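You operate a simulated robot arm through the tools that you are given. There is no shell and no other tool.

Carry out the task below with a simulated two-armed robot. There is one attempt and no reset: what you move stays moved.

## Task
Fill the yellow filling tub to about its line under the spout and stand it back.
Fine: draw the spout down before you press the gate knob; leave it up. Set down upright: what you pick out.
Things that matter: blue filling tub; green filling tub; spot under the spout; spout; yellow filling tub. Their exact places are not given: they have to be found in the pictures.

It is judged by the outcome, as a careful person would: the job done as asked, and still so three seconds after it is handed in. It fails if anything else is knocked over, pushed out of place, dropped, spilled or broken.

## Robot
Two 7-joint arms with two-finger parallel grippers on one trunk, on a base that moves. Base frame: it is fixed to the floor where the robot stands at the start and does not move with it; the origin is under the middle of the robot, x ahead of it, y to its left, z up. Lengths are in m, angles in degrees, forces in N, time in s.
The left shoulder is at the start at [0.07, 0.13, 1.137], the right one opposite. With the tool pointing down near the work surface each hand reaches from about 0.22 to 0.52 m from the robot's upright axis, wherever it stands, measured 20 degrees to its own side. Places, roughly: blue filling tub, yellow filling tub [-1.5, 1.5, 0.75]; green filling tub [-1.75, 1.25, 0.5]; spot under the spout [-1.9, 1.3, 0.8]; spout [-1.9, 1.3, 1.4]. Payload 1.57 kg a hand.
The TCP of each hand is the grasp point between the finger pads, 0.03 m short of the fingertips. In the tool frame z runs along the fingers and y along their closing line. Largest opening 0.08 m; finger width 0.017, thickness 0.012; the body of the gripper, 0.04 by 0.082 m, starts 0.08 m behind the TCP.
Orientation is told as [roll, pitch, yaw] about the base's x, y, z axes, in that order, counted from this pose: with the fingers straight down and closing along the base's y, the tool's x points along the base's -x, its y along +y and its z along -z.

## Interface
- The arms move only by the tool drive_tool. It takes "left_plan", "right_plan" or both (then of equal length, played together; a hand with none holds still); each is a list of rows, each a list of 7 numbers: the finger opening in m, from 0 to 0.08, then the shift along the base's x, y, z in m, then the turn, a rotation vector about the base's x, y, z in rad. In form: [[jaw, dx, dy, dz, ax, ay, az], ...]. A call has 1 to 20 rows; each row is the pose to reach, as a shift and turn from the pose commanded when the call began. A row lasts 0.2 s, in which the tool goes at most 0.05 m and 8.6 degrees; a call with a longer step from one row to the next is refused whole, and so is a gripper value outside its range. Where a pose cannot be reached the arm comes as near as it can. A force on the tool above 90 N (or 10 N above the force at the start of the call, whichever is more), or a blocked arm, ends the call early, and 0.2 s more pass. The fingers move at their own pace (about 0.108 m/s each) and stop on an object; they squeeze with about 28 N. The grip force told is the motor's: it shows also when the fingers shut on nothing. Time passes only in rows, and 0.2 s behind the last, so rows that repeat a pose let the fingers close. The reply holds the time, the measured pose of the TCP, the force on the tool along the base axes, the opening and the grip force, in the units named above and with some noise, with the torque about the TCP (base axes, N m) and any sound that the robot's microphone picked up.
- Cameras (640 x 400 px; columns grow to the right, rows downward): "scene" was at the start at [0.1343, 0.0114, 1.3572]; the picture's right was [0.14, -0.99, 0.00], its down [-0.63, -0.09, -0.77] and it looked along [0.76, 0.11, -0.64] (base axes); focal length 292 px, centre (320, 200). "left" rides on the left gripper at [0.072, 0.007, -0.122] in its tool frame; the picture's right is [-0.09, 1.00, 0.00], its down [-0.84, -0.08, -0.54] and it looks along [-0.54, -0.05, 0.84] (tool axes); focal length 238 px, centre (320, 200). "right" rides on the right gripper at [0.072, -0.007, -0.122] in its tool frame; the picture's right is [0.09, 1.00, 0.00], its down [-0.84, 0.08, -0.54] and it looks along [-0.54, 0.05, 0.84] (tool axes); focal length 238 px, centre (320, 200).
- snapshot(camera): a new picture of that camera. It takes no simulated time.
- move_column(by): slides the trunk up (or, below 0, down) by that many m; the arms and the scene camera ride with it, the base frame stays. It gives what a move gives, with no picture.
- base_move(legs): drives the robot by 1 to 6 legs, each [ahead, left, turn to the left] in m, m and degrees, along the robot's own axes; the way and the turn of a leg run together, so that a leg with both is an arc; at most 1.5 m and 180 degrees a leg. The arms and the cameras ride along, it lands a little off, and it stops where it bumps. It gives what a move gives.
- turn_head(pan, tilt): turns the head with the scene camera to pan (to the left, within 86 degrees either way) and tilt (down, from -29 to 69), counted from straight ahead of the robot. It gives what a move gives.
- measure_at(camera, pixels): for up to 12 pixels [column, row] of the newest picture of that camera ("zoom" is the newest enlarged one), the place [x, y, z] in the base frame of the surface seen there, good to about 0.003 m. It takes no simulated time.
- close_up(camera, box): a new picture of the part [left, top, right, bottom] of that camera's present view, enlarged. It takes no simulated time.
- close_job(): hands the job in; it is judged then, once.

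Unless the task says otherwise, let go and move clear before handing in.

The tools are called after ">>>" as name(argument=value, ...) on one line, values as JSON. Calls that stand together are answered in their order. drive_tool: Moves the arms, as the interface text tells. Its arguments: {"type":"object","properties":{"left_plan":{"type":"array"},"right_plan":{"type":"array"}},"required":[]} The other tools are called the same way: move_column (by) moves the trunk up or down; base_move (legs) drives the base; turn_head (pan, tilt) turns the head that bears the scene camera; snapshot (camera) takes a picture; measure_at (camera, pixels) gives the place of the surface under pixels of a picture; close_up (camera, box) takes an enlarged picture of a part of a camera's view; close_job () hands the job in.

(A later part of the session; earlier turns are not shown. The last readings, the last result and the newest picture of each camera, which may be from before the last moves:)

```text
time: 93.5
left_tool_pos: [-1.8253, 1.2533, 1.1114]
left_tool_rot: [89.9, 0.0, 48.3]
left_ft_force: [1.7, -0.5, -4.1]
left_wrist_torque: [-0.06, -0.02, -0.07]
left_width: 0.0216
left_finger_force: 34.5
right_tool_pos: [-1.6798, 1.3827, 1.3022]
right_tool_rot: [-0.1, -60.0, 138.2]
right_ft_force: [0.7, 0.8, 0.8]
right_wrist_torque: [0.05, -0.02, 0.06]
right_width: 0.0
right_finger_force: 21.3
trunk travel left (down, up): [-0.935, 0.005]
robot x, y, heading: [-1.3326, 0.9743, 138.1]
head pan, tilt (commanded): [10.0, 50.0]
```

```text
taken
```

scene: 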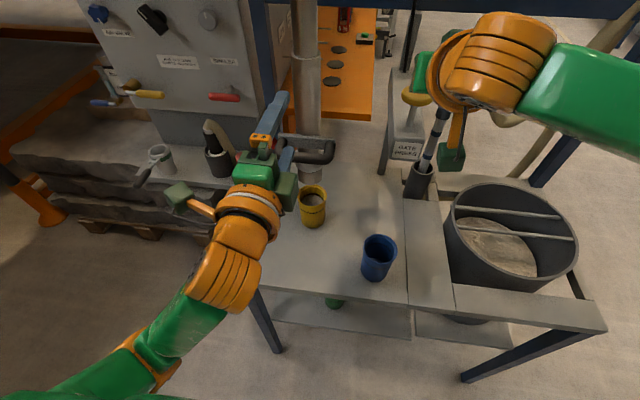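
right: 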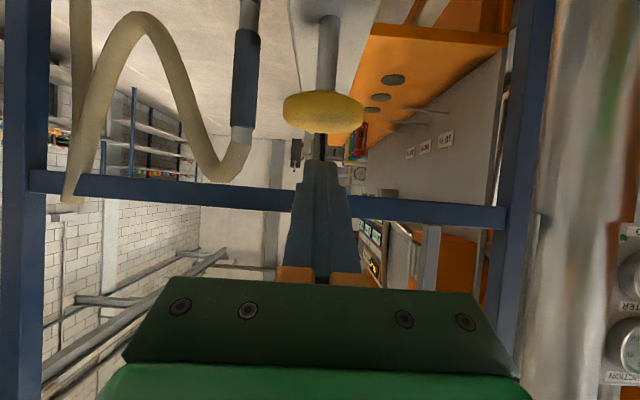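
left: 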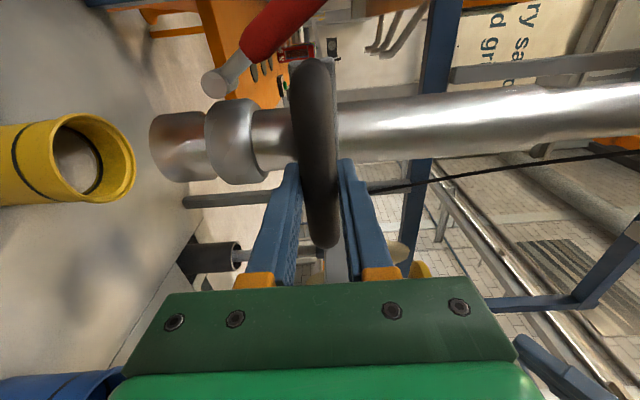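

The fingers hold the bar at 0.0216 m. I'll lift the spout smoothly by 0.236 m, close to its top stop.

>>> drive_tool(left_plan=[[0.01, 0, 0, 0.015, 0, 0, 0], [0.01, 0, 0, 0.035, 0, 0, 0], [0.01, 0, 0, 0.055, 0, 0, 0], [0.01, 0, 0, 0.075, 0, 0, 0], [0.01, 0, 0, 0.095, 0, 0, 0], [0.01, 0, 0, 0.115, 0, 0, 0], [0.01, 0, 0, 0.135, 0, 0, 0], [0.01, 0, 0, 0.155, 0, 0, 0], [0.01, 0, 0, 0.175, 0, 0, 0], [0.01, 0, 0, 0.195, 0, 0, 0], [0.01, 0, 0, 0.21, 0, 0, 0], [0.01, 0, 0, 0.222, 0, 0, 0], [0.01, 0, 0, 0.23, 0, 0, 0], [0.01, 0, 0, 0.236, 0, 0, 0], [0.01, 0, 0, 0.236, 0, 0, 0]])

>>> snapshot(camera="left")

```text
time: 96.7
left_tool_pos: [-1.8251, 1.2541, 1.3465]
left_tool_rot: [90.0, 0.0, 48.4]
left_ft_force: [5.0, 0.2, -12.0]
left_wrist_torque: [-0.25, -0.25, 0.03]
left_width: 0.0217
left_finger_force: 34.5
right_tool_pos: [-1.6799, 1.383, 1.3002]
right_tool_rot: [0.2, -59.9, 138.1]
right_ft_force: [-0.3, 0.0, -0.2]
right_wrist_torque: [-0.01, -0.01, 0.0]
right_width: 0.0001
right_finger_force: 21.5
trunk travel left (down, up): [-0.935, 0.005]
robot x, y, heading: [-1.3335, 0.9739, 137.9]
head pan, tilt (commanded): [10.0, 50.0]
```

```text
taken
```

left: 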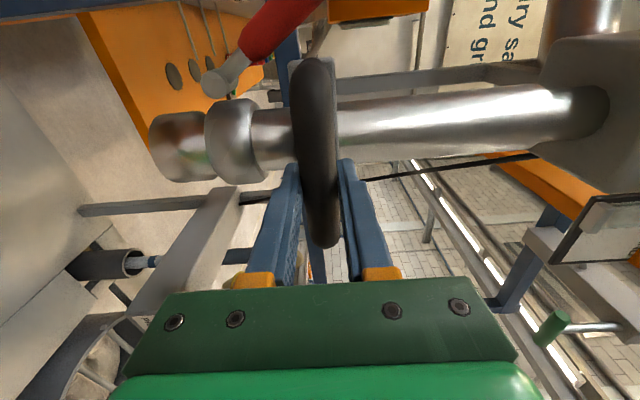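

The hand feels −12 N at z 1.3465, so the top stop is near. I'll lift 4 mm more to seat it there.

>>> drive_tool(left_plan=[[0.01, 0, 0, 0.002, 0, 0, 0], [0.01, 0, 0, 0.004, 0, 0, 0], [0.01, 0, 0, 0.004, 0, 0, 0]])

```text
time: 97.5
left_tool_pos: [-1.8251, 1.2529, 1.3491]
left_tool_rot: [90.0, 0.0, 48.3]
left_ft_force: [6.8, -0.7, -11.7]
left_wrist_torque: [-0.14, -0.19, -0.02]
left_width: 0.0215
left_finger_force: 34.3
right_tool_pos: [-1.6782, 1.3824, 1.302]
right_tool_rot: [0.1, -60.0, 138.0]
right_ft_force: [-0.4, -0.4, 0.9]
right_wrist_torque: [0.02, -0.01, 0.04]
right_width: 0.0002
right_finger_force: 21.2
trunk travel left (down, up): [-0.935, 0.005]
robot x, y, heading: [-1.3358, 0.9725, 138.1]
head pan, tilt (commanded): [10.0, 50.0]
```

The force stayed at about −12 N as it rose, so that is the spout's weight or friction, not yet the stop. I'll go up in small steps until the force climbs.

>>> drive_tool(left_plan=[[0.01, 0, 0, 0.002, 0, 0, 0], [0.01, 0, 0, 0.004, 0, 0, 0], [0.01, 0, 0, 0.004, 0, 0, 0]])

```text
time: 98.2
left_tool_pos: [-1.8256, 1.2533, 1.3513]
left_tool_rot: [89.4, 0.0, 48.1]
left_ft_force: [17.6, -9.6, -42.3]
left_wrist_torque: [-0.22, -0.21, -0.27]
left_width: 0.0215
left_finger_force: 34.5
right_tool_pos: [-1.6798, 1.3837, 1.3015]
right_tool_rot: [0.1, -60.0, 138.1]
right_ft_force: [0.9, 0.2, -0.9]
right_wrist_torque: [-0.02, -0.02, 0.02]
right_width: 0.0002
right_finger_force: 21.3
trunk travel left (down, up): [-0.935, 0.005]
robot x, y, heading: [-1.3312, 0.9711, 137.8]
head pan, tilt (commanded): [10.0, 50.0]
```

The force climbed to −42 N at z 1.351: that is the top stop, the spout's starting height. I'll ease 2 mm, open the fingers around the bar and see whether it stays up.

>>> drive_tool(left_plan=[[0.01, 0, 0, -0.003, 0, 0, 0], [0.04, 0, 0, -0.003, 0, 0, 0], [0.08, 0, 0, -0.003, 0, 0, 0], [0.08, 0, 0, -0.003, 0, 0, 0], [0.08, 0, 0, -0.003, 0, 0, 0], [0.08, 0, 0, -0.003, 0, 0, 0]])

>>> snapshot(camera="left")

>>> measure_at(camera="left", pixels=[[314, 110], [316, 140], [318, 170], [304, 140], [330, 140], [165, 150]])

```text
time: 99.7
left_tool_pos: [-1.8258, 1.2522, 1.351]
left_tool_rot: [90.0, -0.1, 48.1]
left_ft_force: [0.3, 0.0, 0.1]
left_wrist_torque: [0.03, -0.01, -0.03]
left_width: 0.08
left_finger_force: 0.1
right_tool_pos: [-1.6801, 1.3821, 1.3015]
right_tool_rot: [-0.1, -60.0, 138.2]
right_ft_force: [-0.7, 0.0, 0.1]
right_wrist_torque: [0.03, -0.02, 0.02]
right_width: 0.0
right_finger_force: 21.6
trunk travel left (down, up): [-0.935, 0.005]
robot x, y, heading: [-1.333, 0.9752, 138.1]
head pan, tilt (commanded): [10.0, 50.0]
```

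```text
taken
```

left: 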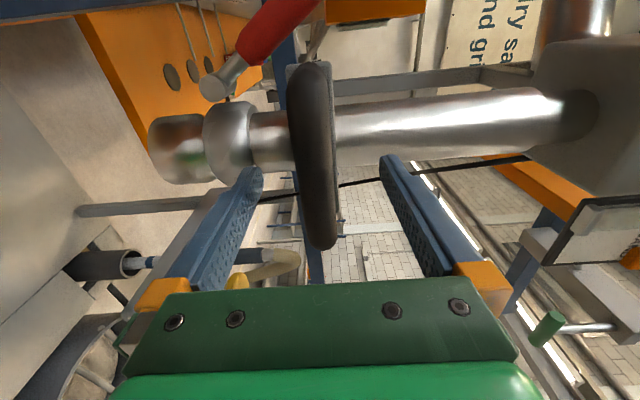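

```text
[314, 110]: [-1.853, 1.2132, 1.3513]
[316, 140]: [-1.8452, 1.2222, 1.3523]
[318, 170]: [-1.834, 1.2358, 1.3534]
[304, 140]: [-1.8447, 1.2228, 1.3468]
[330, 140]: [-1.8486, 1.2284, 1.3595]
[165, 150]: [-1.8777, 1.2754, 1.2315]
```

The spout stays up by itself at z 1.352 with the fingers open. I'll draw the left hand straight back 0.09 m and fold the right hand back to its tucked, downward pose.

>>> drive_tool(left_plan=[[0.08, 0.0149, -0.0133, 0, 0, 0, 0], [0.08, 0.0299, -0.0266, 0, 0, 0, 0], [0.08, 0.0448, -0.0399, 0, 0, 0, 0], [0.08, 0.0597, -0.0532, 0, 0, 0, 0], [0.08, 0.0672, -0.0599, 0, 0, 0, 0], [0.08, 0.0672, -0.0599, 0, 0, 0, 0], [0.08, 0.0672, -0.0599, 0, 0, 0, 0], [0.08, 0.0672, -0.0599, 0, 0, 0, 0], [0.08, 0.0672, -0.0599, 0, 0, 0, 0], [0.08, 0.0672, -0.0599, 0, 0, 0, 0]], right_plan=[[0.0, 0.0238, -0.0117, 0.0, 0, 0, 0], [0.0, 0.0476, -0.0233, 0.0, -0.0774, -0.0869, 0], [0.0, 0.0714, -0.035, -0.005, -0.1548, -0.1737, 0], [0.0, 0.0952, -0.0467, -0.01, -0.2322, -0.2606, 0], [0.0, 0.119, -0.0583, -0.015, -0.3096, -0.3474, 0], [0.0, 0.1428, -0.07, -0.02, -0.387, -0.4343, 0], [0.0, 0.1666, -0.0817, -0.03, -0.4643, -0.5211, 0], [0.0, 0.1904, -0.0933, -0.04, -0.5417, -0.608, 0], [0.0, 0.2142, -0.105, -0.05, -0.6191, -0.6948, 0], [0.0, 0.2142, -0.105, -0.05, -0.6965, -0.7817, 0]])

>>> snapshot(camera="scene")

```text
time: 101.8
left_tool_pos: [-1.7584, 1.1921, 1.3511]
left_tool_rot: [89.8, -0.2, 48.3]
left_ft_force: [0.3, 0.0, -0.1]
left_wrist_torque: [0.03, 0.04, -0.02]
left_width: 0.08
left_finger_force: 0.0
right_tool_pos: [-1.4651, 1.2781, 1.2512]
right_tool_rot: [-0.2, 0.2, 138.2]
right_ft_force: [-0.5, -0.2, -0.6]
right_wrist_torque: [-0.02, 0.0, 0.0]
right_width: 0.0
right_finger_force: 21.1
trunk travel left (down, up): [-0.935, 0.005]
robot x, y, heading: [-1.334, 0.9733, 138.3]
head pan, tilt (commanded): [10.0, 50.0]
```

```text
taken
```

scene: 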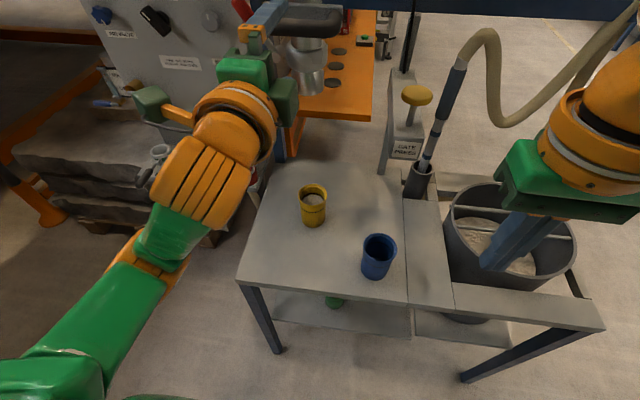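

The spout is up, the tub stands filled at (313,203), and both hands are clear. I'll look into the tub once more from here to confirm the level before moving it.

>>> close_up(camera="scene", box=[290, 175, 340, 235])

>>> measure_at(camera="zoom", pixels=[[310, 150], [310, 170], [340, 160], [290, 160], [310, 130], [320, 185], [320, 240], [320, 236]])

```text
6.67 times, centred on (315, 205) of scene
```

zoom: 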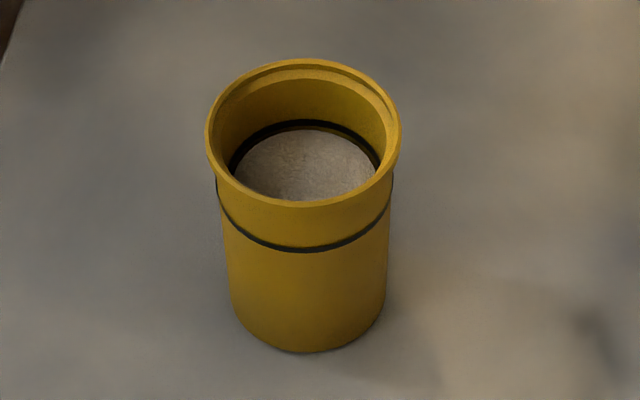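

```text
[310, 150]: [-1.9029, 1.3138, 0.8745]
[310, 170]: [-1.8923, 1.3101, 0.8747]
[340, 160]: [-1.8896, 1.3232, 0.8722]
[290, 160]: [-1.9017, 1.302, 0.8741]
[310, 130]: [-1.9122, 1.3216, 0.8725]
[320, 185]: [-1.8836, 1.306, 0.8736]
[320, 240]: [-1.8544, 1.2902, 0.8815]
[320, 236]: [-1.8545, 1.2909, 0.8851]
```

The level reads 0.874 against the line at 0.877: about at the line. I'll lower the trunk back by 0.16 m, as the left hand's place in front of the tub needs it.

>>> move_column(by=-0.16)

>>> drive_tool(left_plan=[[0.08, 0.003, -0.003, -0.015, 0.0, 0.0, 0.0], [0.08, 0.006, -0.006, -0.03, 0.0582, -0.1204, 0.0512], [0.08, 0.009, -0.009, -0.05, 0.1164, -0.2407, 0.1023], [0.08, 0.012, -0.012, -0.07, 0.1746, -0.3611, 0.1535], [0.08, 0.015, -0.015, -0.09, 0.2327, -0.4814, 0.2046], [0.08, 0.018, -0.018, -0.11, 0.2909, -0.6018, 0.2558], [0.08, 0.021, -0.021, -0.13, 0.3491, -0.7222, 0.307], [0.08, 0.024, -0.024, -0.15, 0.4073, -0.8425, 0.3581], [0.08, 0.027, -0.027, -0.17, 0.4655, -0.9629, 0.4093], [0.08, 0.03, -0.03, -0.19, 0.5237, -1.0832, 0.4604], [0.08, 0.033, -0.033, -0.21, 0.5818, -1.2036, 0.5116], [0.08, 0.036, -0.035, -0.23, 0.64, -1.3239, 0.5627], [0.08, 0.038, -0.0364, -0.25, 0.6982, -1.4443, 0.6139], [0.08, 0.038, -0.0364, -0.25, 0.6982, -1.4443, 0.6139]])

>>> snapshot(camera="scene")

>>> snapshot(camera="left")

```text
time: 103.7
left_tool_pos: [-1.7579, 1.1926, 1.1911]
left_tool_rot: [89.8, -0.1, 48.2]
left_ft_force: [0.3, -0.1, -0.4]
left_wrist_torque: [-0.03, 0.0, -0.04]
left_width: 0.0802
left_finger_force: 0.0
right_tool_pos: [-1.4655, 1.2768, 1.0921]
right_tool_rot: [-0.1, 0.0, 138.2]
right_ft_force: [-0.5, -0.3, 0.6]
right_wrist_torque: [-0.01, -0.04, 0.02]
right_width: 0.0
right_finger_force: 21.9
trunk travel left (down, up): [-0.775, 0.165]
robot x, y, heading: [-1.3336, 0.9709, 138.2]
head pan, tilt (commanded): [10.0, 50.0]
```

```text
time: 106.7
left_tool_pos: [-1.7338, 1.1419, 0.9391]
left_tool_rot: [5.4, -45.2, 135.4]
left_ft_force: [-0.1, 0.6, -0.6]
left_wrist_torque: [0.01, 0.01, 0.0]
left_width: 0.0799
left_finger_force: 0.1
right_tool_pos: [-1.4647, 1.2773, 1.0922]
right_tool_rot: [-0.1, 0.0, 138.2]
right_ft_force: [0.9, -0.3, 0.1]
right_wrist_torque: [0.0, -0.01, 0.01]
right_width: 0.0
right_finger_force: 21.3
trunk travel left (down, up): [-0.775, 0.165]
robot x, y, heading: [-1.3316, 0.9736, 138.0]
head pan, tilt (commanded): [10.0, 50.0]
```

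```text
taken
```

scene: 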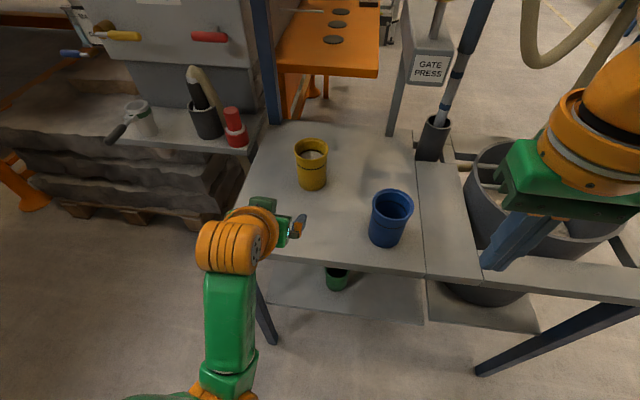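

```text
taken
```

left: 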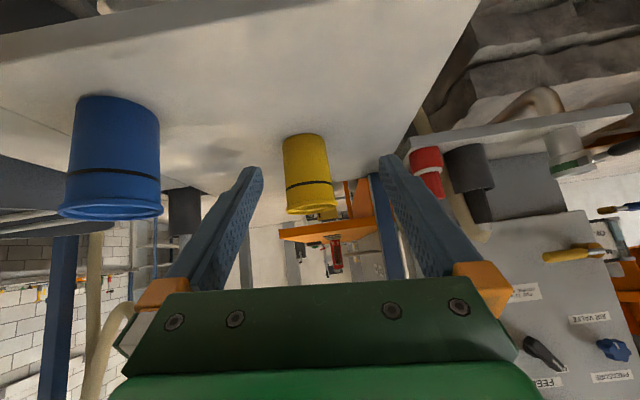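

The hand reports roll 5.4 and yaw 135.4, a little off what I commanded; perhaps it still lags. I'll hold a moment and re-read before correcting.

>>> drive_tool(left_plan=[[0.08, 0, 0, 0, 0, 0, 0], [0.08, 0, 0, 0, 0, 0, 0], [0.08, 0, 0, 0, 0, 0, 0]])

```text
time: 107.5
left_tool_pos: [-1.7332, 1.1415, 0.937]
left_tool_rot: [5.6, -44.8, 135.1]
left_ft_force: [0.2, 0.3, 0.1]
left_wrist_torque: [0.02, 0.01, 0.02]
left_width: 0.0798
left_finger_force: 0.1
right_tool_pos: [-1.4651, 1.2776, 1.0925]
right_tool_rot: [-0.1, 0.0, 138.2]
right_ft_force: [0.4, -0.3, 0.0]
right_wrist_torque: [0.0, 0.03, 0.0]
right_width: 0.0002
right_finger_force: 21.4
trunk travel left (down, up): [-0.775, 0.165]
robot x, y, heading: [-1.3396, 0.9721, 138.1]
head pan, tilt (commanded): [10.0, 50.0]
```

It has settled about 4 degrees and 2 cm off. I'll command the small correction in turn and place and see whether it gets there.

>>> drive_tool(left_plan=[[0.08, 0.005, 0.005, 0, 0.0245, -0.0244, -0.0066], [0.08, 0.0133, 0.014, 0, 0.0489, -0.0488, -0.0132], [0.08, 0.0133, 0.014, 0, 0.0489, -0.0488, -0.0132]])

```text
time: 108.5
left_tool_pos: [-1.7294, 1.1469, 0.9348]
left_tool_rot: [3.8, -44.7, 136.2]
left_ft_force: [-0.1, 0.0, 0.2]
left_wrist_torque: [-0.01, 0.02, 0.03]
left_width: 0.0801
left_finger_force: 0.1
right_tool_pos: [-1.4653, 1.2779, 1.0922]
right_tool_rot: [-0.1, 0.0, 138.2]
right_ft_force: [1.8, 0.5, 0.2]
right_wrist_torque: [0.01, 0.01, 0.02]
right_width: 0.0
right_finger_force: 21.2
trunk travel left (down, up): [-0.775, 0.165]
robot x, y, heading: [-1.3322, 0.9746, 138.4]
head pan, tilt (commanded): [10.0, 50.0]
stopped in row 3 (left hand): the arm was blocked; the commanded pose is now the measured one
```

The reply says the arm was blocked although the tool feels no force, so a link must be touching something. I'll look down at the left arm.

>>> turn_head(pan=30, tilt=65)

>>> snapshot(camera="scene")

>>> snapshot(camera="left")

>>> snapshot(camera="right")

```text
time: 109.3
left_tool_pos: [-1.7286, 1.1477, 0.9348]
left_tool_rot: [3.8, -44.9, 136.2]
left_ft_force: [0.7, 0.3, -0.2]
left_wrist_torque: [0.02, -0.01, 0.01]
left_width: 0.0799
left_finger_force: 0.0
right_tool_pos: [-1.4664, 1.2777, 1.0924]
right_tool_rot: [-0.1, 0.0, 138.2]
right_ft_force: [-0.4, 0.6, -0.7]
right_wrist_torque: [0.02, 0.0, 0.02]
right_width: 0.0
right_finger_force: 21.6
trunk travel left (down, up): [-0.775, 0.165]
robot x, y, heading: [-1.3335, 0.9723, 138.3]
head pan, tilt (commanded): [30.0, 65.0]
```

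```text
taken
```

scene: 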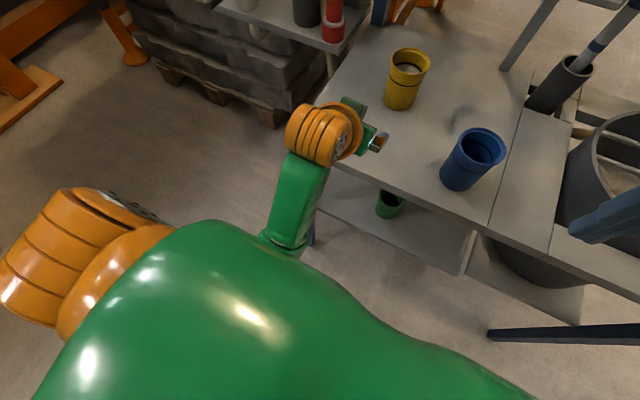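

```text
taken
```

left: 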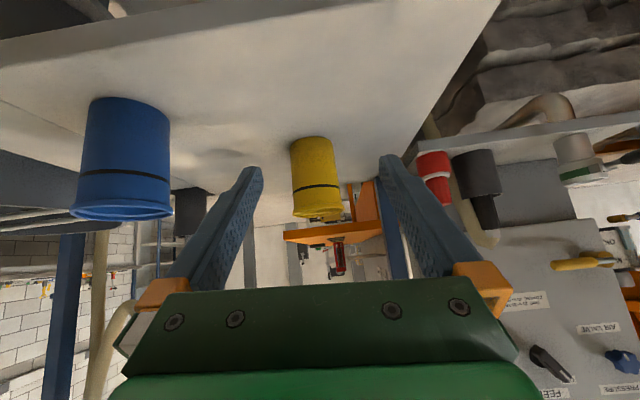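

```text
taken
```

right: 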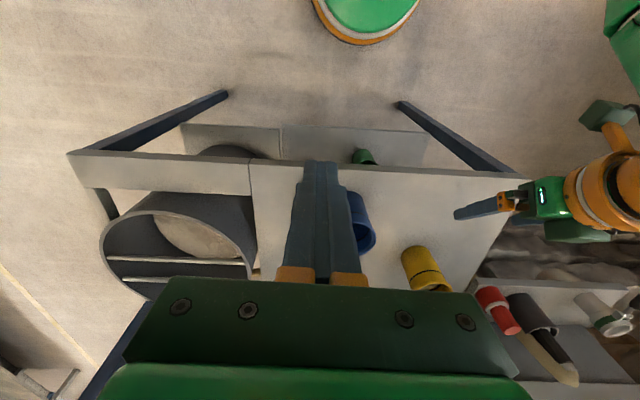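

The picture shows the left forearm coming out from under the torso: the elbow has folded inward and presses on the robot's own body. I'll back the base 0.12 m for room, then reach the hand forward and outward to unfold the elbow.

>>> base_move(legs=[[-0.12, 0, 0]])

>>> drive_tool(left_plan=[[0.08, -0.015, 0.0133, 0.01, 0, 0, 0], [0.08, -0.03, 0.0266, 0.02, 0, 0, 0], [0.08, -0.05, 0.03, 0.03, 0, 0, 0], [0.08, -0.07, 0.035, 0.04, 0, 0, 0], [0.08, -0.09, 0.04, 0.05, 0, 0, 0], [0.08, -0.11, 0.045, 0.05, 0, 0, 0]])

>>> snapshot(camera="scene")

```text
time: 110.5
left_tool_pos: [-1.6435, 1.0712, 0.9337]
left_tool_rot: [3.9, -44.6, 136.0]
left_ft_force: [0.2, 0.3, 0.0]
left_wrist_torque: [0.0, 0.0, -0.02]
left_width: 0.0801
left_finger_force: 0.1
right_tool_pos: [-1.3797, 1.2005, 1.092]
right_tool_rot: [-0.1, 0.1, 138.3]
right_ft_force: [-0.1, 0.0, 0.3]
right_wrist_torque: [-0.03, 0.0, -0.01]
right_width: 0.0
right_finger_force: 20.9
trunk travel left (down, up): [-0.775, 0.165]
robot x, y, heading: [-1.2455, 0.8929, 138.1]
head pan, tilt (commanded): [30.0, 65.0]
```

```text
time: 111.9
left_tool_pos: [-1.7539, 1.1136, 0.9842]
left_tool_rot: [3.8, -44.9, 136.2]
left_ft_force: [0.1, 0.2, -0.3]
left_wrist_torque: [0.02, -0.01, 0.02]
left_width: 0.08
left_finger_force: 0.1
right_tool_pos: [-1.3775, 1.2001, 1.091]
right_tool_rot: [-0.1, 0.0, 138.2]
right_ft_force: [0.3, 0.3, 0.6]
right_wrist_torque: [0.01, -0.02, -0.03]
right_width: 0.0001
right_finger_force: 21.3
trunk travel left (down, up): [-0.775, 0.165]
robot x, y, heading: [-1.2457, 0.8935, 138.0]
head pan, tilt (commanded): [30.0, 65.0]
```

```text
taken
```

scene: 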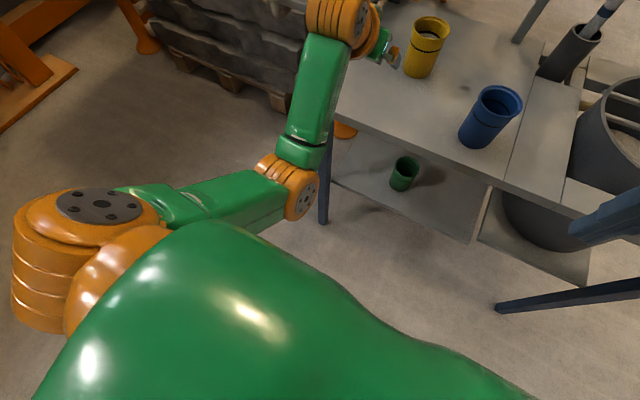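

The elbow is free now, visible at (290,185), on the inner side. I'll correct the small tilt error and draw the hand to 0.48 m ahead, in line with the tub, and check that it isn't blocked again.

>>> drive_tool(left_plan=[[0.08, 0.0168, 0.0026, -0.008, 0.0113, -0.0108, -0.004], [0.08, 0.0336, 0.0053, -0.017, 0.0225, -0.0216, -0.008], [0.08, 0.0504, 0.0079, -0.026, 0.0338, -0.0324, -0.012], [0.08, 0.0672, 0.0105, -0.034, 0.0338, -0.0324, -0.012], [0.08, 0.0672, 0.0105, -0.034, 0.0338, -0.0324, -0.012], [0.08, 0.0672, 0.0105, -0.034, 0.0338, -0.0324, -0.012]])

>>> snapshot(camera="scene")

>>> measure_at(camera="scene", pixels=[[290, 190], [310, 195], [280, 165], [300, 215], [310, 150]])

```text
time: 113.3
left_tool_pos: [-1.685, 1.1244, 0.9499]
left_tool_rot: [0.0, -44.8, 138.1]
left_ft_force: [-0.4, -0.5, 0.3]
left_wrist_torque: [0.01, 0.0, -0.01]
left_width: 0.08
left_finger_force: 0.0
right_tool_pos: [-1.3774, 1.2003, 1.0924]
right_tool_rot: [-0.1, 0.0, 138.2]
right_ft_force: [-0.8, 0.7, 0.4]
right_wrist_torque: [0.04, -0.02, -0.03]
right_width: 0.0
right_finger_force: 21.4
trunk travel left (down, up): [-0.775, 0.165]
robot x, y, heading: [-1.2481, 0.8967, 138.0]
head pan, tilt (commanded): [30.0, 65.0]
```

```text
taken
```

scene: 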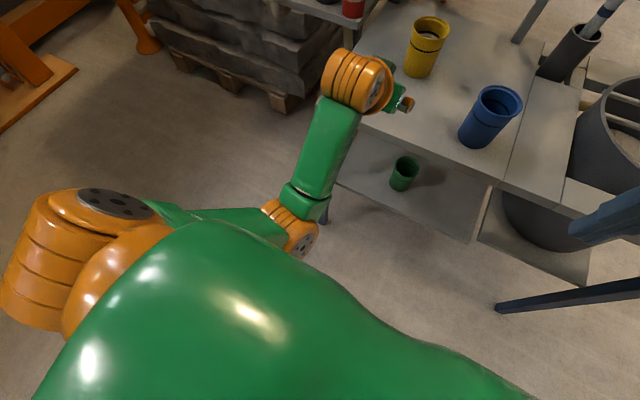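

```text
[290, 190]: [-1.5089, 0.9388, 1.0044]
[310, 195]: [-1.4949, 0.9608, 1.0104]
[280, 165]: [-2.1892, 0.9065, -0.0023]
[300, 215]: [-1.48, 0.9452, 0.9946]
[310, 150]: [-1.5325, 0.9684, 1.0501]
```

The hand now holds the right tilt with the elbow at z 1.0, clear of the shelf. I'll drive the base 0.13 m ahead to put the hand in front of the tub.

>>> base_move(legs=[[0.13, 0, 0]])

>>> turn_head(pan=15, tilt=50)

>>> snapshot(camera="scene")

>>> snapshot(camera="left")

```text
time: 114.6
left_tool_pos: [-1.7801, 1.2085, 0.9519]
left_tool_rot: [0.0, -44.9, 138.1]
left_ft_force: [0.3, -0.6, -0.1]
left_wrist_torque: [0.01, -0.01, 0.0]
left_width: 0.08
left_finger_force: 0.0
right_tool_pos: [-1.4718, 1.2837, 1.0926]
right_tool_rot: [-0.1, -0.1, 138.1]
right_ft_force: [-0.2, 0.6, 0.8]
right_wrist_torque: [0.03, 0.01, 0.01]
right_width: 0.0001
right_finger_force: 21.8
trunk travel left (down, up): [-0.775, 0.165]
robot x, y, heading: [-1.3427, 0.986, 138.0]
head pan, tilt (commanded): [30.0, 65.0]
```

```text
time: 115.4
left_tool_pos: [-1.7807, 1.2102, 0.9496]
left_tool_rot: [-0.1, -44.8, 138.1]
left_ft_force: [-0.1, -0.3, -0.4]
left_wrist_torque: [0.01, 0.03, -0.01]
left_width: 0.0801
left_finger_force: 0.1
right_tool_pos: [-1.4736, 1.2862, 1.0916]
right_tool_rot: [0.0, 0.0, 138.2]
right_ft_force: [0.6, -0.4, 0.5]
right_wrist_torque: [-0.02, 0.0, -0.02]
right_width: 0.0002
right_finger_force: 21.9
trunk travel left (down, up): [-0.775, 0.165]
robot x, y, heading: [-1.3415, 0.983, 138.1]
head pan, tilt (commanded): [15.0, 50.0]
```

```text
taken
```

scene: 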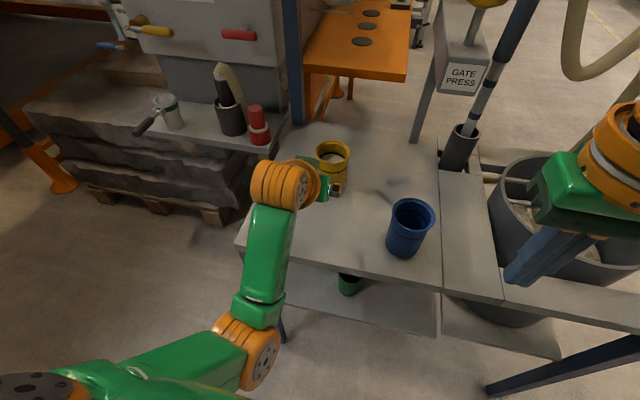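

```text
taken
```

left: 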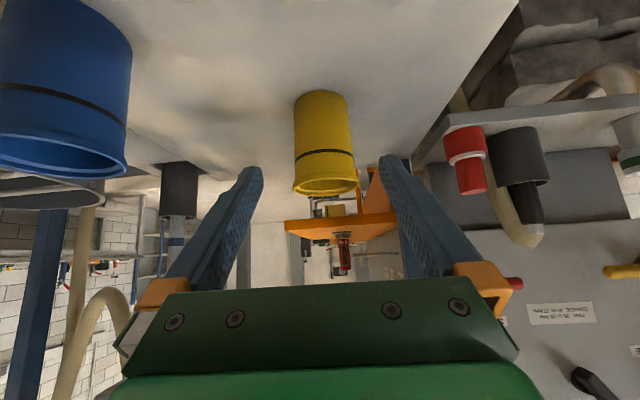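

The left camera shows the tub straight ahead at columns 293-357. I'll lower the hand to grip height, z 0.857.

>>> drive_tool(left_plan=[[0.08, 0, 0, -0.03, 0, 0, 0], [0.08, 0, 0, -0.06, 0, 0, 0], [0.08, 0, 0, -0.093, 0, 0, 0], [0.08, 0, 0, -0.093, 0, 0, 0]])

>>> snapshot(camera="left")

>>> measure_at(camera="left", pixels=[[325, 190], [325, 220], [298, 205], [302, 205], [350, 205], [354, 205], [328, 262], [328, 240]])

```text
time: 116.4
left_tool_pos: [-1.7809, 1.2094, 0.8568]
left_tool_rot: [0.0, -44.8, 138.2]
left_ft_force: [-0.2, -0.3, 0.0]
left_wrist_torque: [-0.03, 0.02, 0.0]
left_width: 0.0797
left_finger_force: 0.0
right_tool_pos: [-1.4733, 1.2852, 1.0928]
right_tool_rot: [-0.1, -0.1, 138.2]
right_ft_force: [-0.1, 0.8, -0.7]
right_wrist_torque: [0.01, -0.02, -0.02]
right_width: 0.0002
right_finger_force: 21.5
trunk travel left (down, up): [-0.775, 0.165]
robot x, y, heading: [-1.3423, 0.9824, 138.1]
head pan, tilt (commanded): [15.0, 50.0]
```

```text
taken
```

left: 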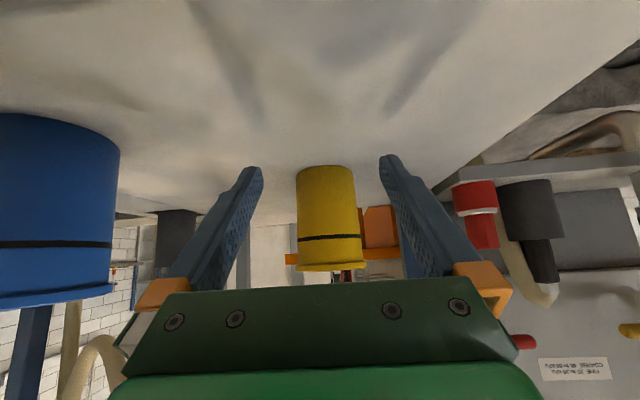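

```text
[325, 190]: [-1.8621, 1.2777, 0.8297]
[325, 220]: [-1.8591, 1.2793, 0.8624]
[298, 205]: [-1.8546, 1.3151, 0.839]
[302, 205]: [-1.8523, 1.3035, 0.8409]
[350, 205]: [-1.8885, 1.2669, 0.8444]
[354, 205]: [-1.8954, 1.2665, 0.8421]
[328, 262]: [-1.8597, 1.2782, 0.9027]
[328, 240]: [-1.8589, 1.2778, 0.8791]
```

The tub's axis fits (-1.8875,1.302), right on the hand's centre line 0.141 m ahead. I'll slide forward onto it and check before closing.

>>> drive_tool(left_plan=[[0.08, -0.0213, 0.0185, 0, 0, 0, 0], [0.08, -0.0426, 0.037, 0, 0, 0, 0], [0.08, -0.064, 0.0556, 0, 0, 0, 0], [0.08, -0.0853, 0.0741, 0, 0, 0, 0], [0.08, -0.1066, 0.0926, 0, 0, 0, 0], [0.08, -0.1066, 0.0926, 0, 0, 0, 0]])

>>> snapshot(camera="left")

```text
time: 117.8
left_tool_pos: [-1.8846, 1.2966, 0.8599]
left_tool_rot: [0.1, -45.0, 138.1]
left_ft_force: [0.5, -1.6, 0.1]
left_wrist_torque: [-0.02, 0.0, 0.03]
left_width: 0.0802
left_finger_force: 0.1
left hand out of reach, approached as far as the arm can: row 5, 6
right_tool_pos: [-1.4737, 1.2846, 1.0928]
right_tool_rot: [0.0, 0.0, 138.2]
right_ft_force: [0.0, 0.6, -0.3]
right_wrist_torque: [0.0, 0.01, 0.0]
right_width: 0.0002
right_finger_force: 21.8
trunk travel left (down, up): [-0.775, 0.165]
robot x, y, heading: [-1.3437, 0.9791, 138.0]
head pan, tilt (commanded): [15.0, 50.0]
```

```text
taken
```

left: 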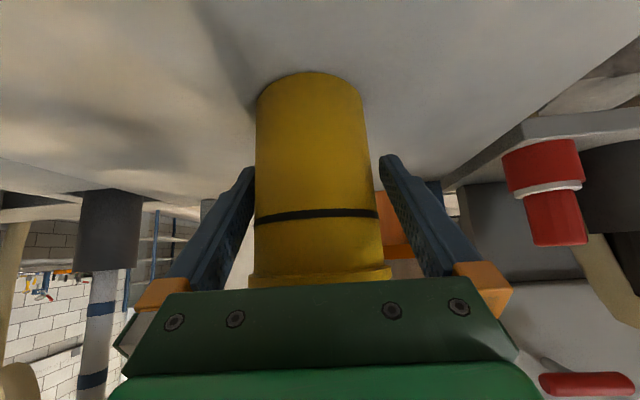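

The arm reached to within 6 mm of the aim, with the tub between the pads and about 2 mm off to one side. That suffices; I'll shift 2 mm to centre and close.

>>> drive_tool(left_plan=[[0.08, 0.0013, 0.0015, -0.001, 0, 0, 0], [0.06, 0.0013, 0.0015, -0.001, 0, 0, 0], [0.05, 0.0013, 0.0015, -0.001, 0, 0, 0], [0.05, 0.0013, 0.0015, -0.001, 0, 0, 0], [0.05, 0.0013, 0.0015, -0.001, 0, 0, 0]])

>>> snapshot(camera="left")

```text
time: 119.0
left_tool_pos: [-1.8834, 1.2983, 0.8566]
left_tool_rot: [-0.1, -44.8, 138.0]
left_ft_force: [-1.4, 1.3, 1.9]
left_wrist_torque: [-0.11, 0.18, -0.02]
left_width: 0.0718
left_finger_force: 27.6
right_tool_pos: [-1.4739, 1.2845, 1.0922]
right_tool_rot: [-0.1, 0.0, 138.2]
right_ft_force: [-0.3, 0.3, 0.0]
right_wrist_torque: [0.02, 0.02, 0.01]
right_width: 0.0
right_finger_force: 21.4
trunk travel left (down, up): [-0.775, 0.165]
robot x, y, heading: [-1.3395, 0.9824, 138.1]
head pan, tilt (commanded): [15.0, 50.0]
```

```text
taken
```

left: 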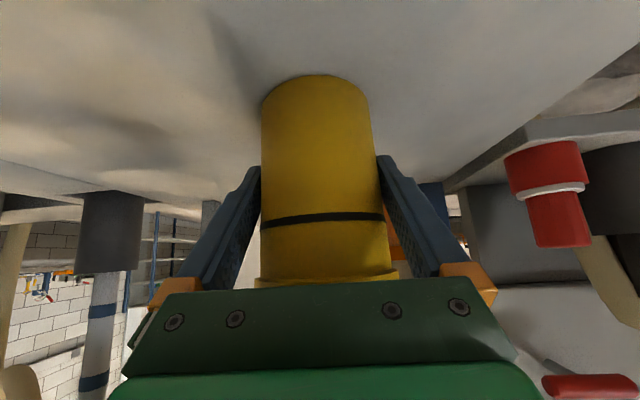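

The tub is gripped again at 0.0718 m with 27.6 N. I'll lift it slowly 0.03 m first, and check that it holds level and doesn't slip.

>>> drive_tool(left_plan=[[0.05, 0, 0, 0.005, 0, 0, 0], [0.05, 0, 0, 0.012, 0, 0, 0], [0.05, 0, 0, 0.02, 0, 0, 0], [0.05, 0, 0, 0.03, 0, 0, 0], [0.05, 0, 0, 0.03, 0, 0, 0]])

>>> snapshot(camera="left")

>>> snapshot(camera="scene")

```text
time: 120.2
left_tool_pos: [-1.8835, 1.2997, 0.8862]
left_tool_rot: [0.0, -44.7, 138.1]
left_ft_force: [-0.2, 0.6, -3.2]
left_wrist_torque: [-0.03, -0.01, -0.02]
left_width: 0.0716
left_finger_force: 27.5
right_tool_pos: [-1.4746, 1.2859, 1.0912]
right_tool_rot: [-0.1, 0.2, 138.2]
right_ft_force: [0.3, 0.1, 0.7]
right_wrist_torque: [0.0, 0.0, 0.02]
right_width: 0.0001
right_finger_force: 21.1
trunk travel left (down, up): [-0.775, 0.165]
robot x, y, heading: [-1.3419, 0.9769, 138.1]
head pan, tilt (commanded): [15.0, 50.0]
```

```text
taken
```

left: 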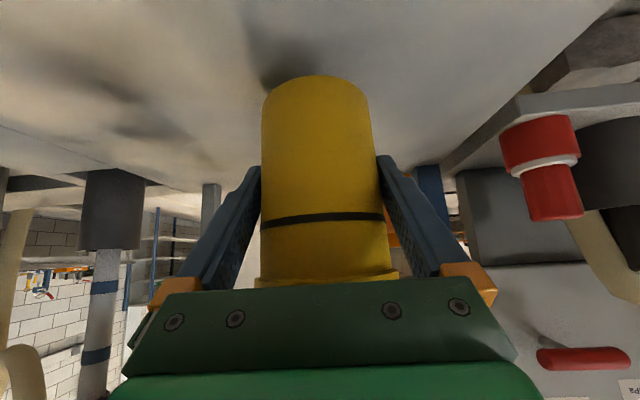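

```text
taken
```

scene: 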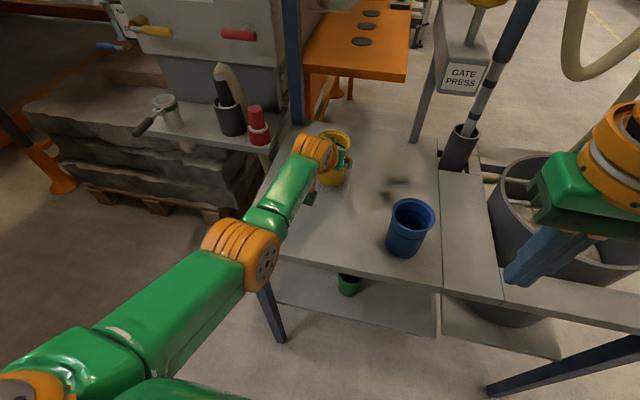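

The tub is held level and steady (3.2 N weight, no slip). I'll raise it a further 0.13 m while drawing it back 0.11 m from under the spout.

>>> drive_tool(left_plan=[[0.05, 0, 0, 0.015, 0, 0, 0], [0.05, 0.005, -0.0045, 0.03, 0, 0, 0], [0.05, 0.013, -0.0116, 0.045, 0, 0, 0], [0.05, 0.022, -0.0197, 0.06, 0, 0, 0], [0.05, 0.033, -0.0295, 0.075, 0, 0, 0], [0.05, 0.044, -0.0393, 0.09, 0, 0, 0], [0.05, 0.055, -0.0492, 0.105, 0, 0, 0], [0.05, 0.066, -0.059, 0.118, 0, 0, 0], [0.05, 0.075, -0.067, 0.127, 0, 0, 0], [0.05, 0.082, -0.0733, 0.132, 0, 0, 0], [0.05, 0.082, -0.0733, 0.132, 0, 0, 0]])

>>> snapshot(camera="scene")

>>> snapshot(camera="left")

```text
time: 122.6
left_tool_pos: [-1.8006, 1.2263, 1.0192]
left_tool_rot: [0.0, -44.7, 138.0]
left_ft_force: [-0.2, -1.2, -3.3]
left_wrist_torque: [-0.04, 0.0, 0.01]
left_width: 0.0716
left_finger_force: 28.5
right_tool_pos: [-1.4743, 1.2862, 1.0916]
right_tool_rot: [0.0, 0.2, 138.3]
right_ft_force: [-0.1, 0.1, -0.6]
right_wrist_torque: [0.0, 0.01, 0.02]
right_width: 0.0
right_finger_force: 21.4
trunk travel left (down, up): [-0.775, 0.165]
robot x, y, heading: [-1.341, 0.9793, 137.9]
head pan, tilt (commanded): [15.0, 50.0]
```

```text
taken
```

scene: 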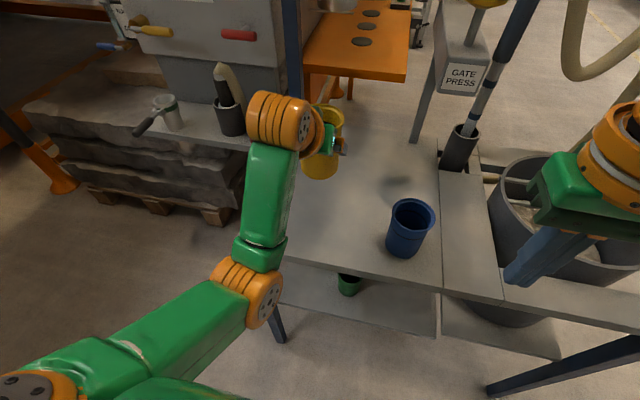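

```text
taken
```

left: 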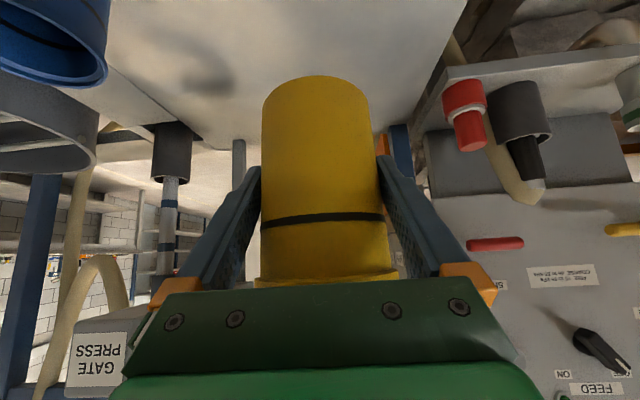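

The tub hangs with its bottom at about z 0.96, 5 cm above the blue rim, and clear of the gate box. I'll shift the base 0.327 m right to bring it over its old place.

>>> base_move(legs=[[0, -0.327, 0]])

>>> snapshot(camera="scene")

>>> snapshot(camera="left")

```text
time: 124.8
left_tool_pos: [-1.5838, 1.4681, 1.019]
left_tool_rot: [-0.1, -44.8, 138.2]
left_ft_force: [0.4, 0.2, -3.9]
left_wrist_torque: [-0.02, -0.01, -0.01]
left_width: 0.072
left_finger_force: 27.9
right_tool_pos: [-1.2572, 1.5291, 1.0919]
right_tool_rot: [-0.3, 0.1, 138.3]
right_ft_force: [-0.3, 0.0, -0.3]
right_wrist_torque: [0.01, 0.01, 0.03]
right_width: 0.0
right_finger_force: 21.6
trunk travel left (down, up): [-0.775, 0.165]
robot x, y, heading: [-1.1228, 1.2232, 138.0]
head pan, tilt (commanded): [15.0, 50.0]
```

```text
taken
```

scene: 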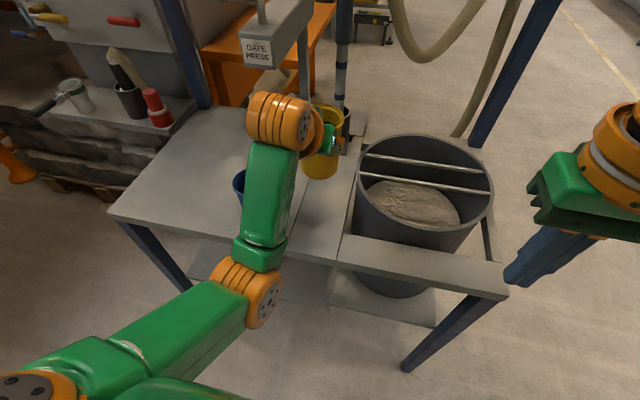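

```text
taken
```

left: 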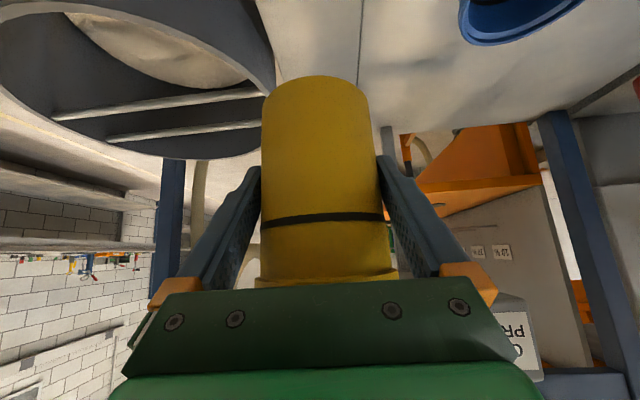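

The tub is now nearly over its old place, TCP at (-1.584,1.468). I'll measure the tub's wall from the left camera to work out its true axis in the hand.

>>> measure_at(camera="left", pixels=[[318, 180], [318, 120], [275, 180], [290, 180], [345, 180], [360, 180], [318, 240], [290, 130], [345, 130]])

>>> drive_tool(left_plan=[[0.05, 0, 0, 0, 0, 0, 0]])

```text
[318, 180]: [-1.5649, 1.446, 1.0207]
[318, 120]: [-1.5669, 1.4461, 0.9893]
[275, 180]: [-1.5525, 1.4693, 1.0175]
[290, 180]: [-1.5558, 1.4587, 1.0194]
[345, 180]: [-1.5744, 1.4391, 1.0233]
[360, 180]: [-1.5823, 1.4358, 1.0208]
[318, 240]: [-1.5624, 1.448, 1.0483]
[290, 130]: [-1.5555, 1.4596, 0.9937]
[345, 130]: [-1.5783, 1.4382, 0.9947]
```

```text
time: 125.2
left_tool_pos: [-1.5828, 1.4687, 1.0207]
left_tool_rot: [0.0, -44.6, 138.2]
left_ft_force: [-0.7, -0.1, -3.8]
left_wrist_torque: [0.02, 0.0, 0.01]
left_width: 0.0718
left_finger_force: 27.7
right_tool_pos: [-1.2555, 1.5292, 1.0916]
right_tool_rot: [-0.1, 0.1, 138.3]
right_ft_force: [-0.7, -0.4, -0.7]
right_wrist_torque: [0.01, 0.01, 0.0]
right_width: 0.0
right_finger_force: 21.0
trunk travel left (down, up): [-0.775, 0.165]
robot x, y, heading: [-1.1224, 1.224, 138.3]
head pan, tilt (commanded): [15.0, 50.0]
```

The tub's axis is at (-1.588,1.472), so it must go 15 mm in x and −10.5 mm in y to stand exactly at its old place (-1.573,1.461). I'll make that shift and lower it to about 8 mm over the shelf.

>>> drive_tool(left_plan=[[0.05, 0.005, -0.0035, 0, 0, 0, 0], [0.05, 0.01, -0.007, 0, 0, 0, 0], [0.05, 0.015, -0.0105, -0.005, 0, 0, 0], [0.05, 0.015, -0.0105, -0.025, 0, 0, 0], [0.05, 0.015, -0.0105, -0.045, 0, 0, 0], [0.05, 0.015, -0.0105, -0.065, 0, 0, 0], [0.05, 0.015, -0.0105, -0.085, 0, 0, 0], [0.05, 0.015, -0.0105, -0.105, 0, 0, 0], [0.05, 0.015, -0.0105, -0.125, 0, 0, 0], [0.05, 0.015, -0.0105, -0.14, 0, 0, 0], [0.05, 0.015, -0.0105, -0.15, 0, 0, 0], [0.05, 0.015, -0.0105, -0.155, 0, 0, 0], [0.05, 0.015, -0.0105, -0.155, 0, 0, 0]])

>>> snapshot(camera="left")

>>> snapshot(camera="scene")

```text
time: 128.0
left_tool_pos: [-1.5674, 1.459, 0.8648]
left_tool_rot: [0.1, -44.8, 138.3]
left_ft_force: [-0.1, 0.0, -3.9]
left_wrist_torque: [-0.01, -0.04, 0.01]
left_width: 0.0718
left_finger_force: 27.6
right_tool_pos: [-1.2561, 1.5305, 1.0915]
right_tool_rot: [-0.1, 0.1, 138.3]
right_ft_force: [0.0, -0.6, 0.3]
right_wrist_torque: [-0.02, 0.0, 0.03]
right_width: 0.0004
right_finger_force: 21.4
trunk travel left (down, up): [-0.775, 0.165]
robot x, y, heading: [-1.1212, 1.2233, 138.7]
head pan, tilt (commanded): [15.0, 50.0]
```

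```text
taken
```

left: 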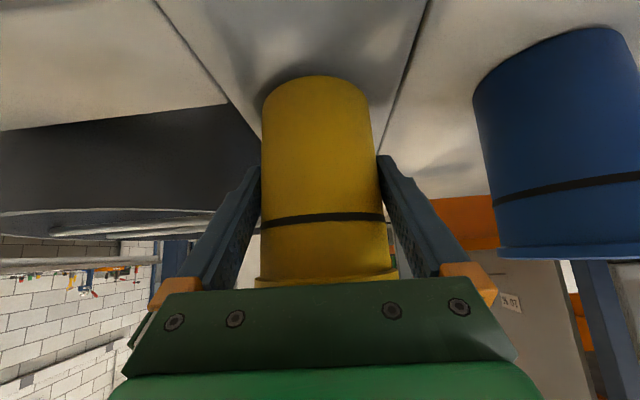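

```text
taken
```

scene: 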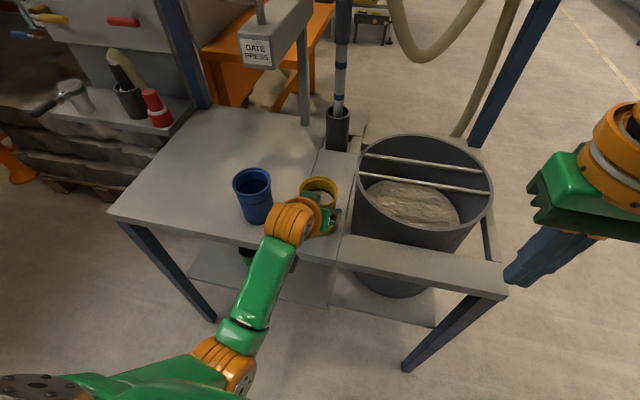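

The left camera view matches the one at first pick-up: the tub hangs about 8 mm above its old place. I'll lower in small steps until the shelf takes it.

>>> drive_tool(left_plan=[[0.05, 0, 0, -0.002, 0, 0, 0], [0.05, 0, 0, -0.004, 0, 0, 0], [0.05, 0, 0, -0.006, 0, 0, 0], [0.05, 0, 0, -0.0075, 0, 0, 0], [0.05, 0, 0, -0.0085, 0, 0, 0], [0.05, 0, 0, -0.0085, 0, 0, 0]])

```text
time: 129.4
left_tool_pos: [-1.5675, 1.459, 0.8569]
left_tool_rot: [0.0, -44.9, 138.2]
left_ft_force: [-3.4, 1.9, 4.3]
left_wrist_torque: [0.12, -0.08, 0.07]
left_width: 0.0718
left_finger_force: 28.7
right_tool_pos: [-1.2558, 1.5293, 1.0927]
right_tool_rot: [0.0, 0.0, 138.4]
right_ft_force: [0.1, 0.0, -0.4]
right_wrist_torque: [-0.02, 0.01, 0.0]
right_width: 0.0
right_finger_force: 20.6
trunk travel left (down, up): [-0.775, 0.165]
robot x, y, heading: [-1.1176, 1.2286, 138.3]
head pan, tilt (commanded): [15.0, 50.0]
```

The shelf took the load (force swung from −3.9 to +4.3 N). I'll open the fingers and draw back 0.06 m with the arm.

>>> drive_tool(left_plan=[[0.08, 0, 0, 0, 0, 0, 0], [0.08, 0, 0, 0, 0, 0, 0], [0.08, 0, 0, 0, 0, 0, 0], [0.08, 0.0089, -0.008, 0, 0, 0, 0], [0.08, 0.0224, -0.02, 0, 0, 0, 0], [0.08, 0.0336, -0.03, 0, 0, 0, 0], [0.08, 0.0447, -0.04, 0, 0, 0, 0]])

>>> snapshot(camera="left")

```text
time: 131.0
left_tool_pos: [-1.5237, 1.4177, 0.8579]
left_tool_rot: [-0.1, -44.9, 138.2]
left_ft_force: [0.0, 0.3, -0.8]
left_wrist_torque: [-0.04, -0.04, -0.04]
left_width: 0.0798
left_finger_force: 0.1
right_tool_pos: [-1.2558, 1.5292, 1.0924]
right_tool_rot: [-0.1, 0.0, 138.3]
right_ft_force: [-0.2, 0.6, 0.1]
right_wrist_torque: [-0.01, -0.02, -0.01]
right_width: 0.0
right_finger_force: 21.2
trunk travel left (down, up): [-0.775, 0.165]
robot x, y, heading: [-1.123, 1.2263, 138.1]
head pan, tilt (commanded): [15.0, 50.0]
```

```text
taken
```

left: 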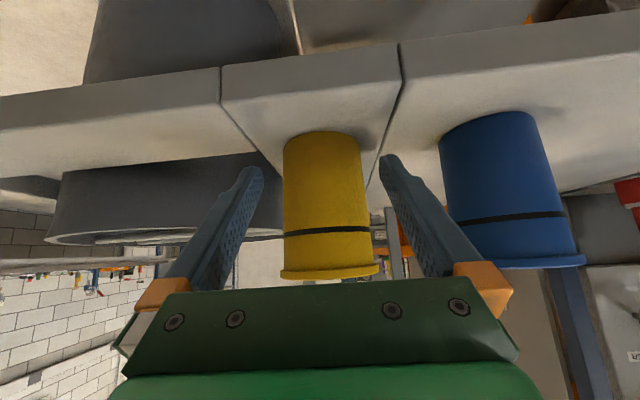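

The tub stands free, now about 0.065 m ahead of the TCP and past the fingertips. I'll back the base straight off 0.2 m.

>>> base_move(legs=[[-0.2, 0, 0]])

>>> turn_head(pan=10, tilt=40)

>>> snapshot(camera="scene")

>>> snapshot(camera="left")

```text
time: 132.6
left_tool_pos: [-1.3742, 1.2854, 0.8557]
left_tool_rot: [0.0, -44.7, 138.0]
left_ft_force: [0.4, -0.2, 0.7]
left_wrist_torque: [0.02, 0.0, 0.0]
left_width: 0.08
left_finger_force: 0.1
right_tool_pos: [-1.1069, 1.3969, 1.0902]
right_tool_rot: [-0.1, 0.1, 138.2]
right_ft_force: [-0.2, -0.5, 0.3]
right_wrist_torque: [-0.02, -0.03, 0.01]
right_width: 0.0
right_finger_force: 21.4
trunk travel left (down, up): [-0.775, 0.165]
robot x, y, heading: [-0.977, 1.0943, 138.0]
head pan, tilt (commanded): [15.0, 50.0]
```

```text
time: 133.3
left_tool_pos: [-1.3731, 1.2849, 0.8562]
left_tool_rot: [0.0, -44.8, 138.1]
left_ft_force: [-0.7, -0.1, 0.1]
left_wrist_torque: [-0.03, -0.04, 0.01]
left_width: 0.0799
left_finger_force: 0.1
right_tool_pos: [-1.1046, 1.3956, 1.0925]
right_tool_rot: [0.0, 0.1, 138.3]
right_ft_force: [-1.4, -0.4, 1.5]
right_wrist_torque: [0.0, 0.05, 0.02]
right_width: 0.0002
right_finger_force: 21.7
trunk travel left (down, up): [-0.775, 0.165]
robot x, y, heading: [-0.975, 1.0925, 138.3]
head pan, tilt (commanded): [10.0, 40.0]
```

```text
taken
```

scene: 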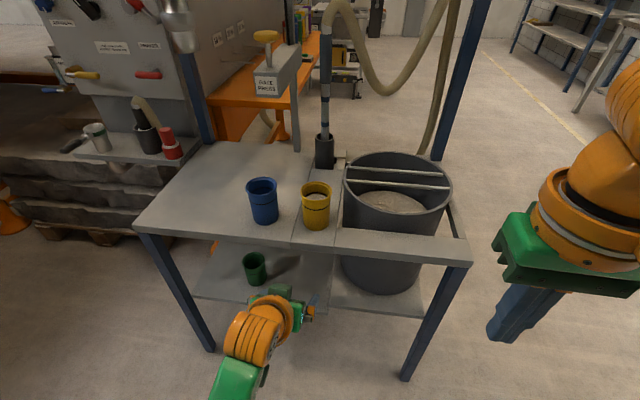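

```text
taken
```

left: 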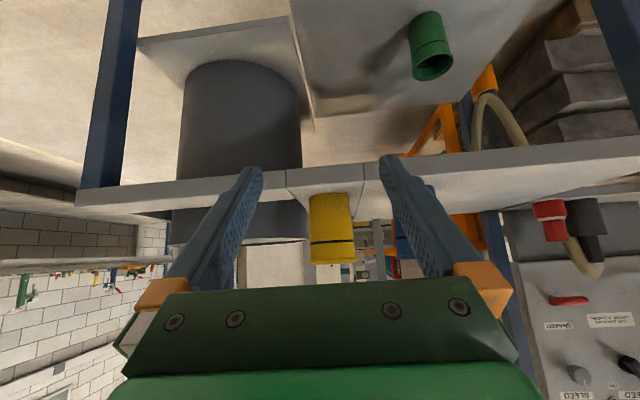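

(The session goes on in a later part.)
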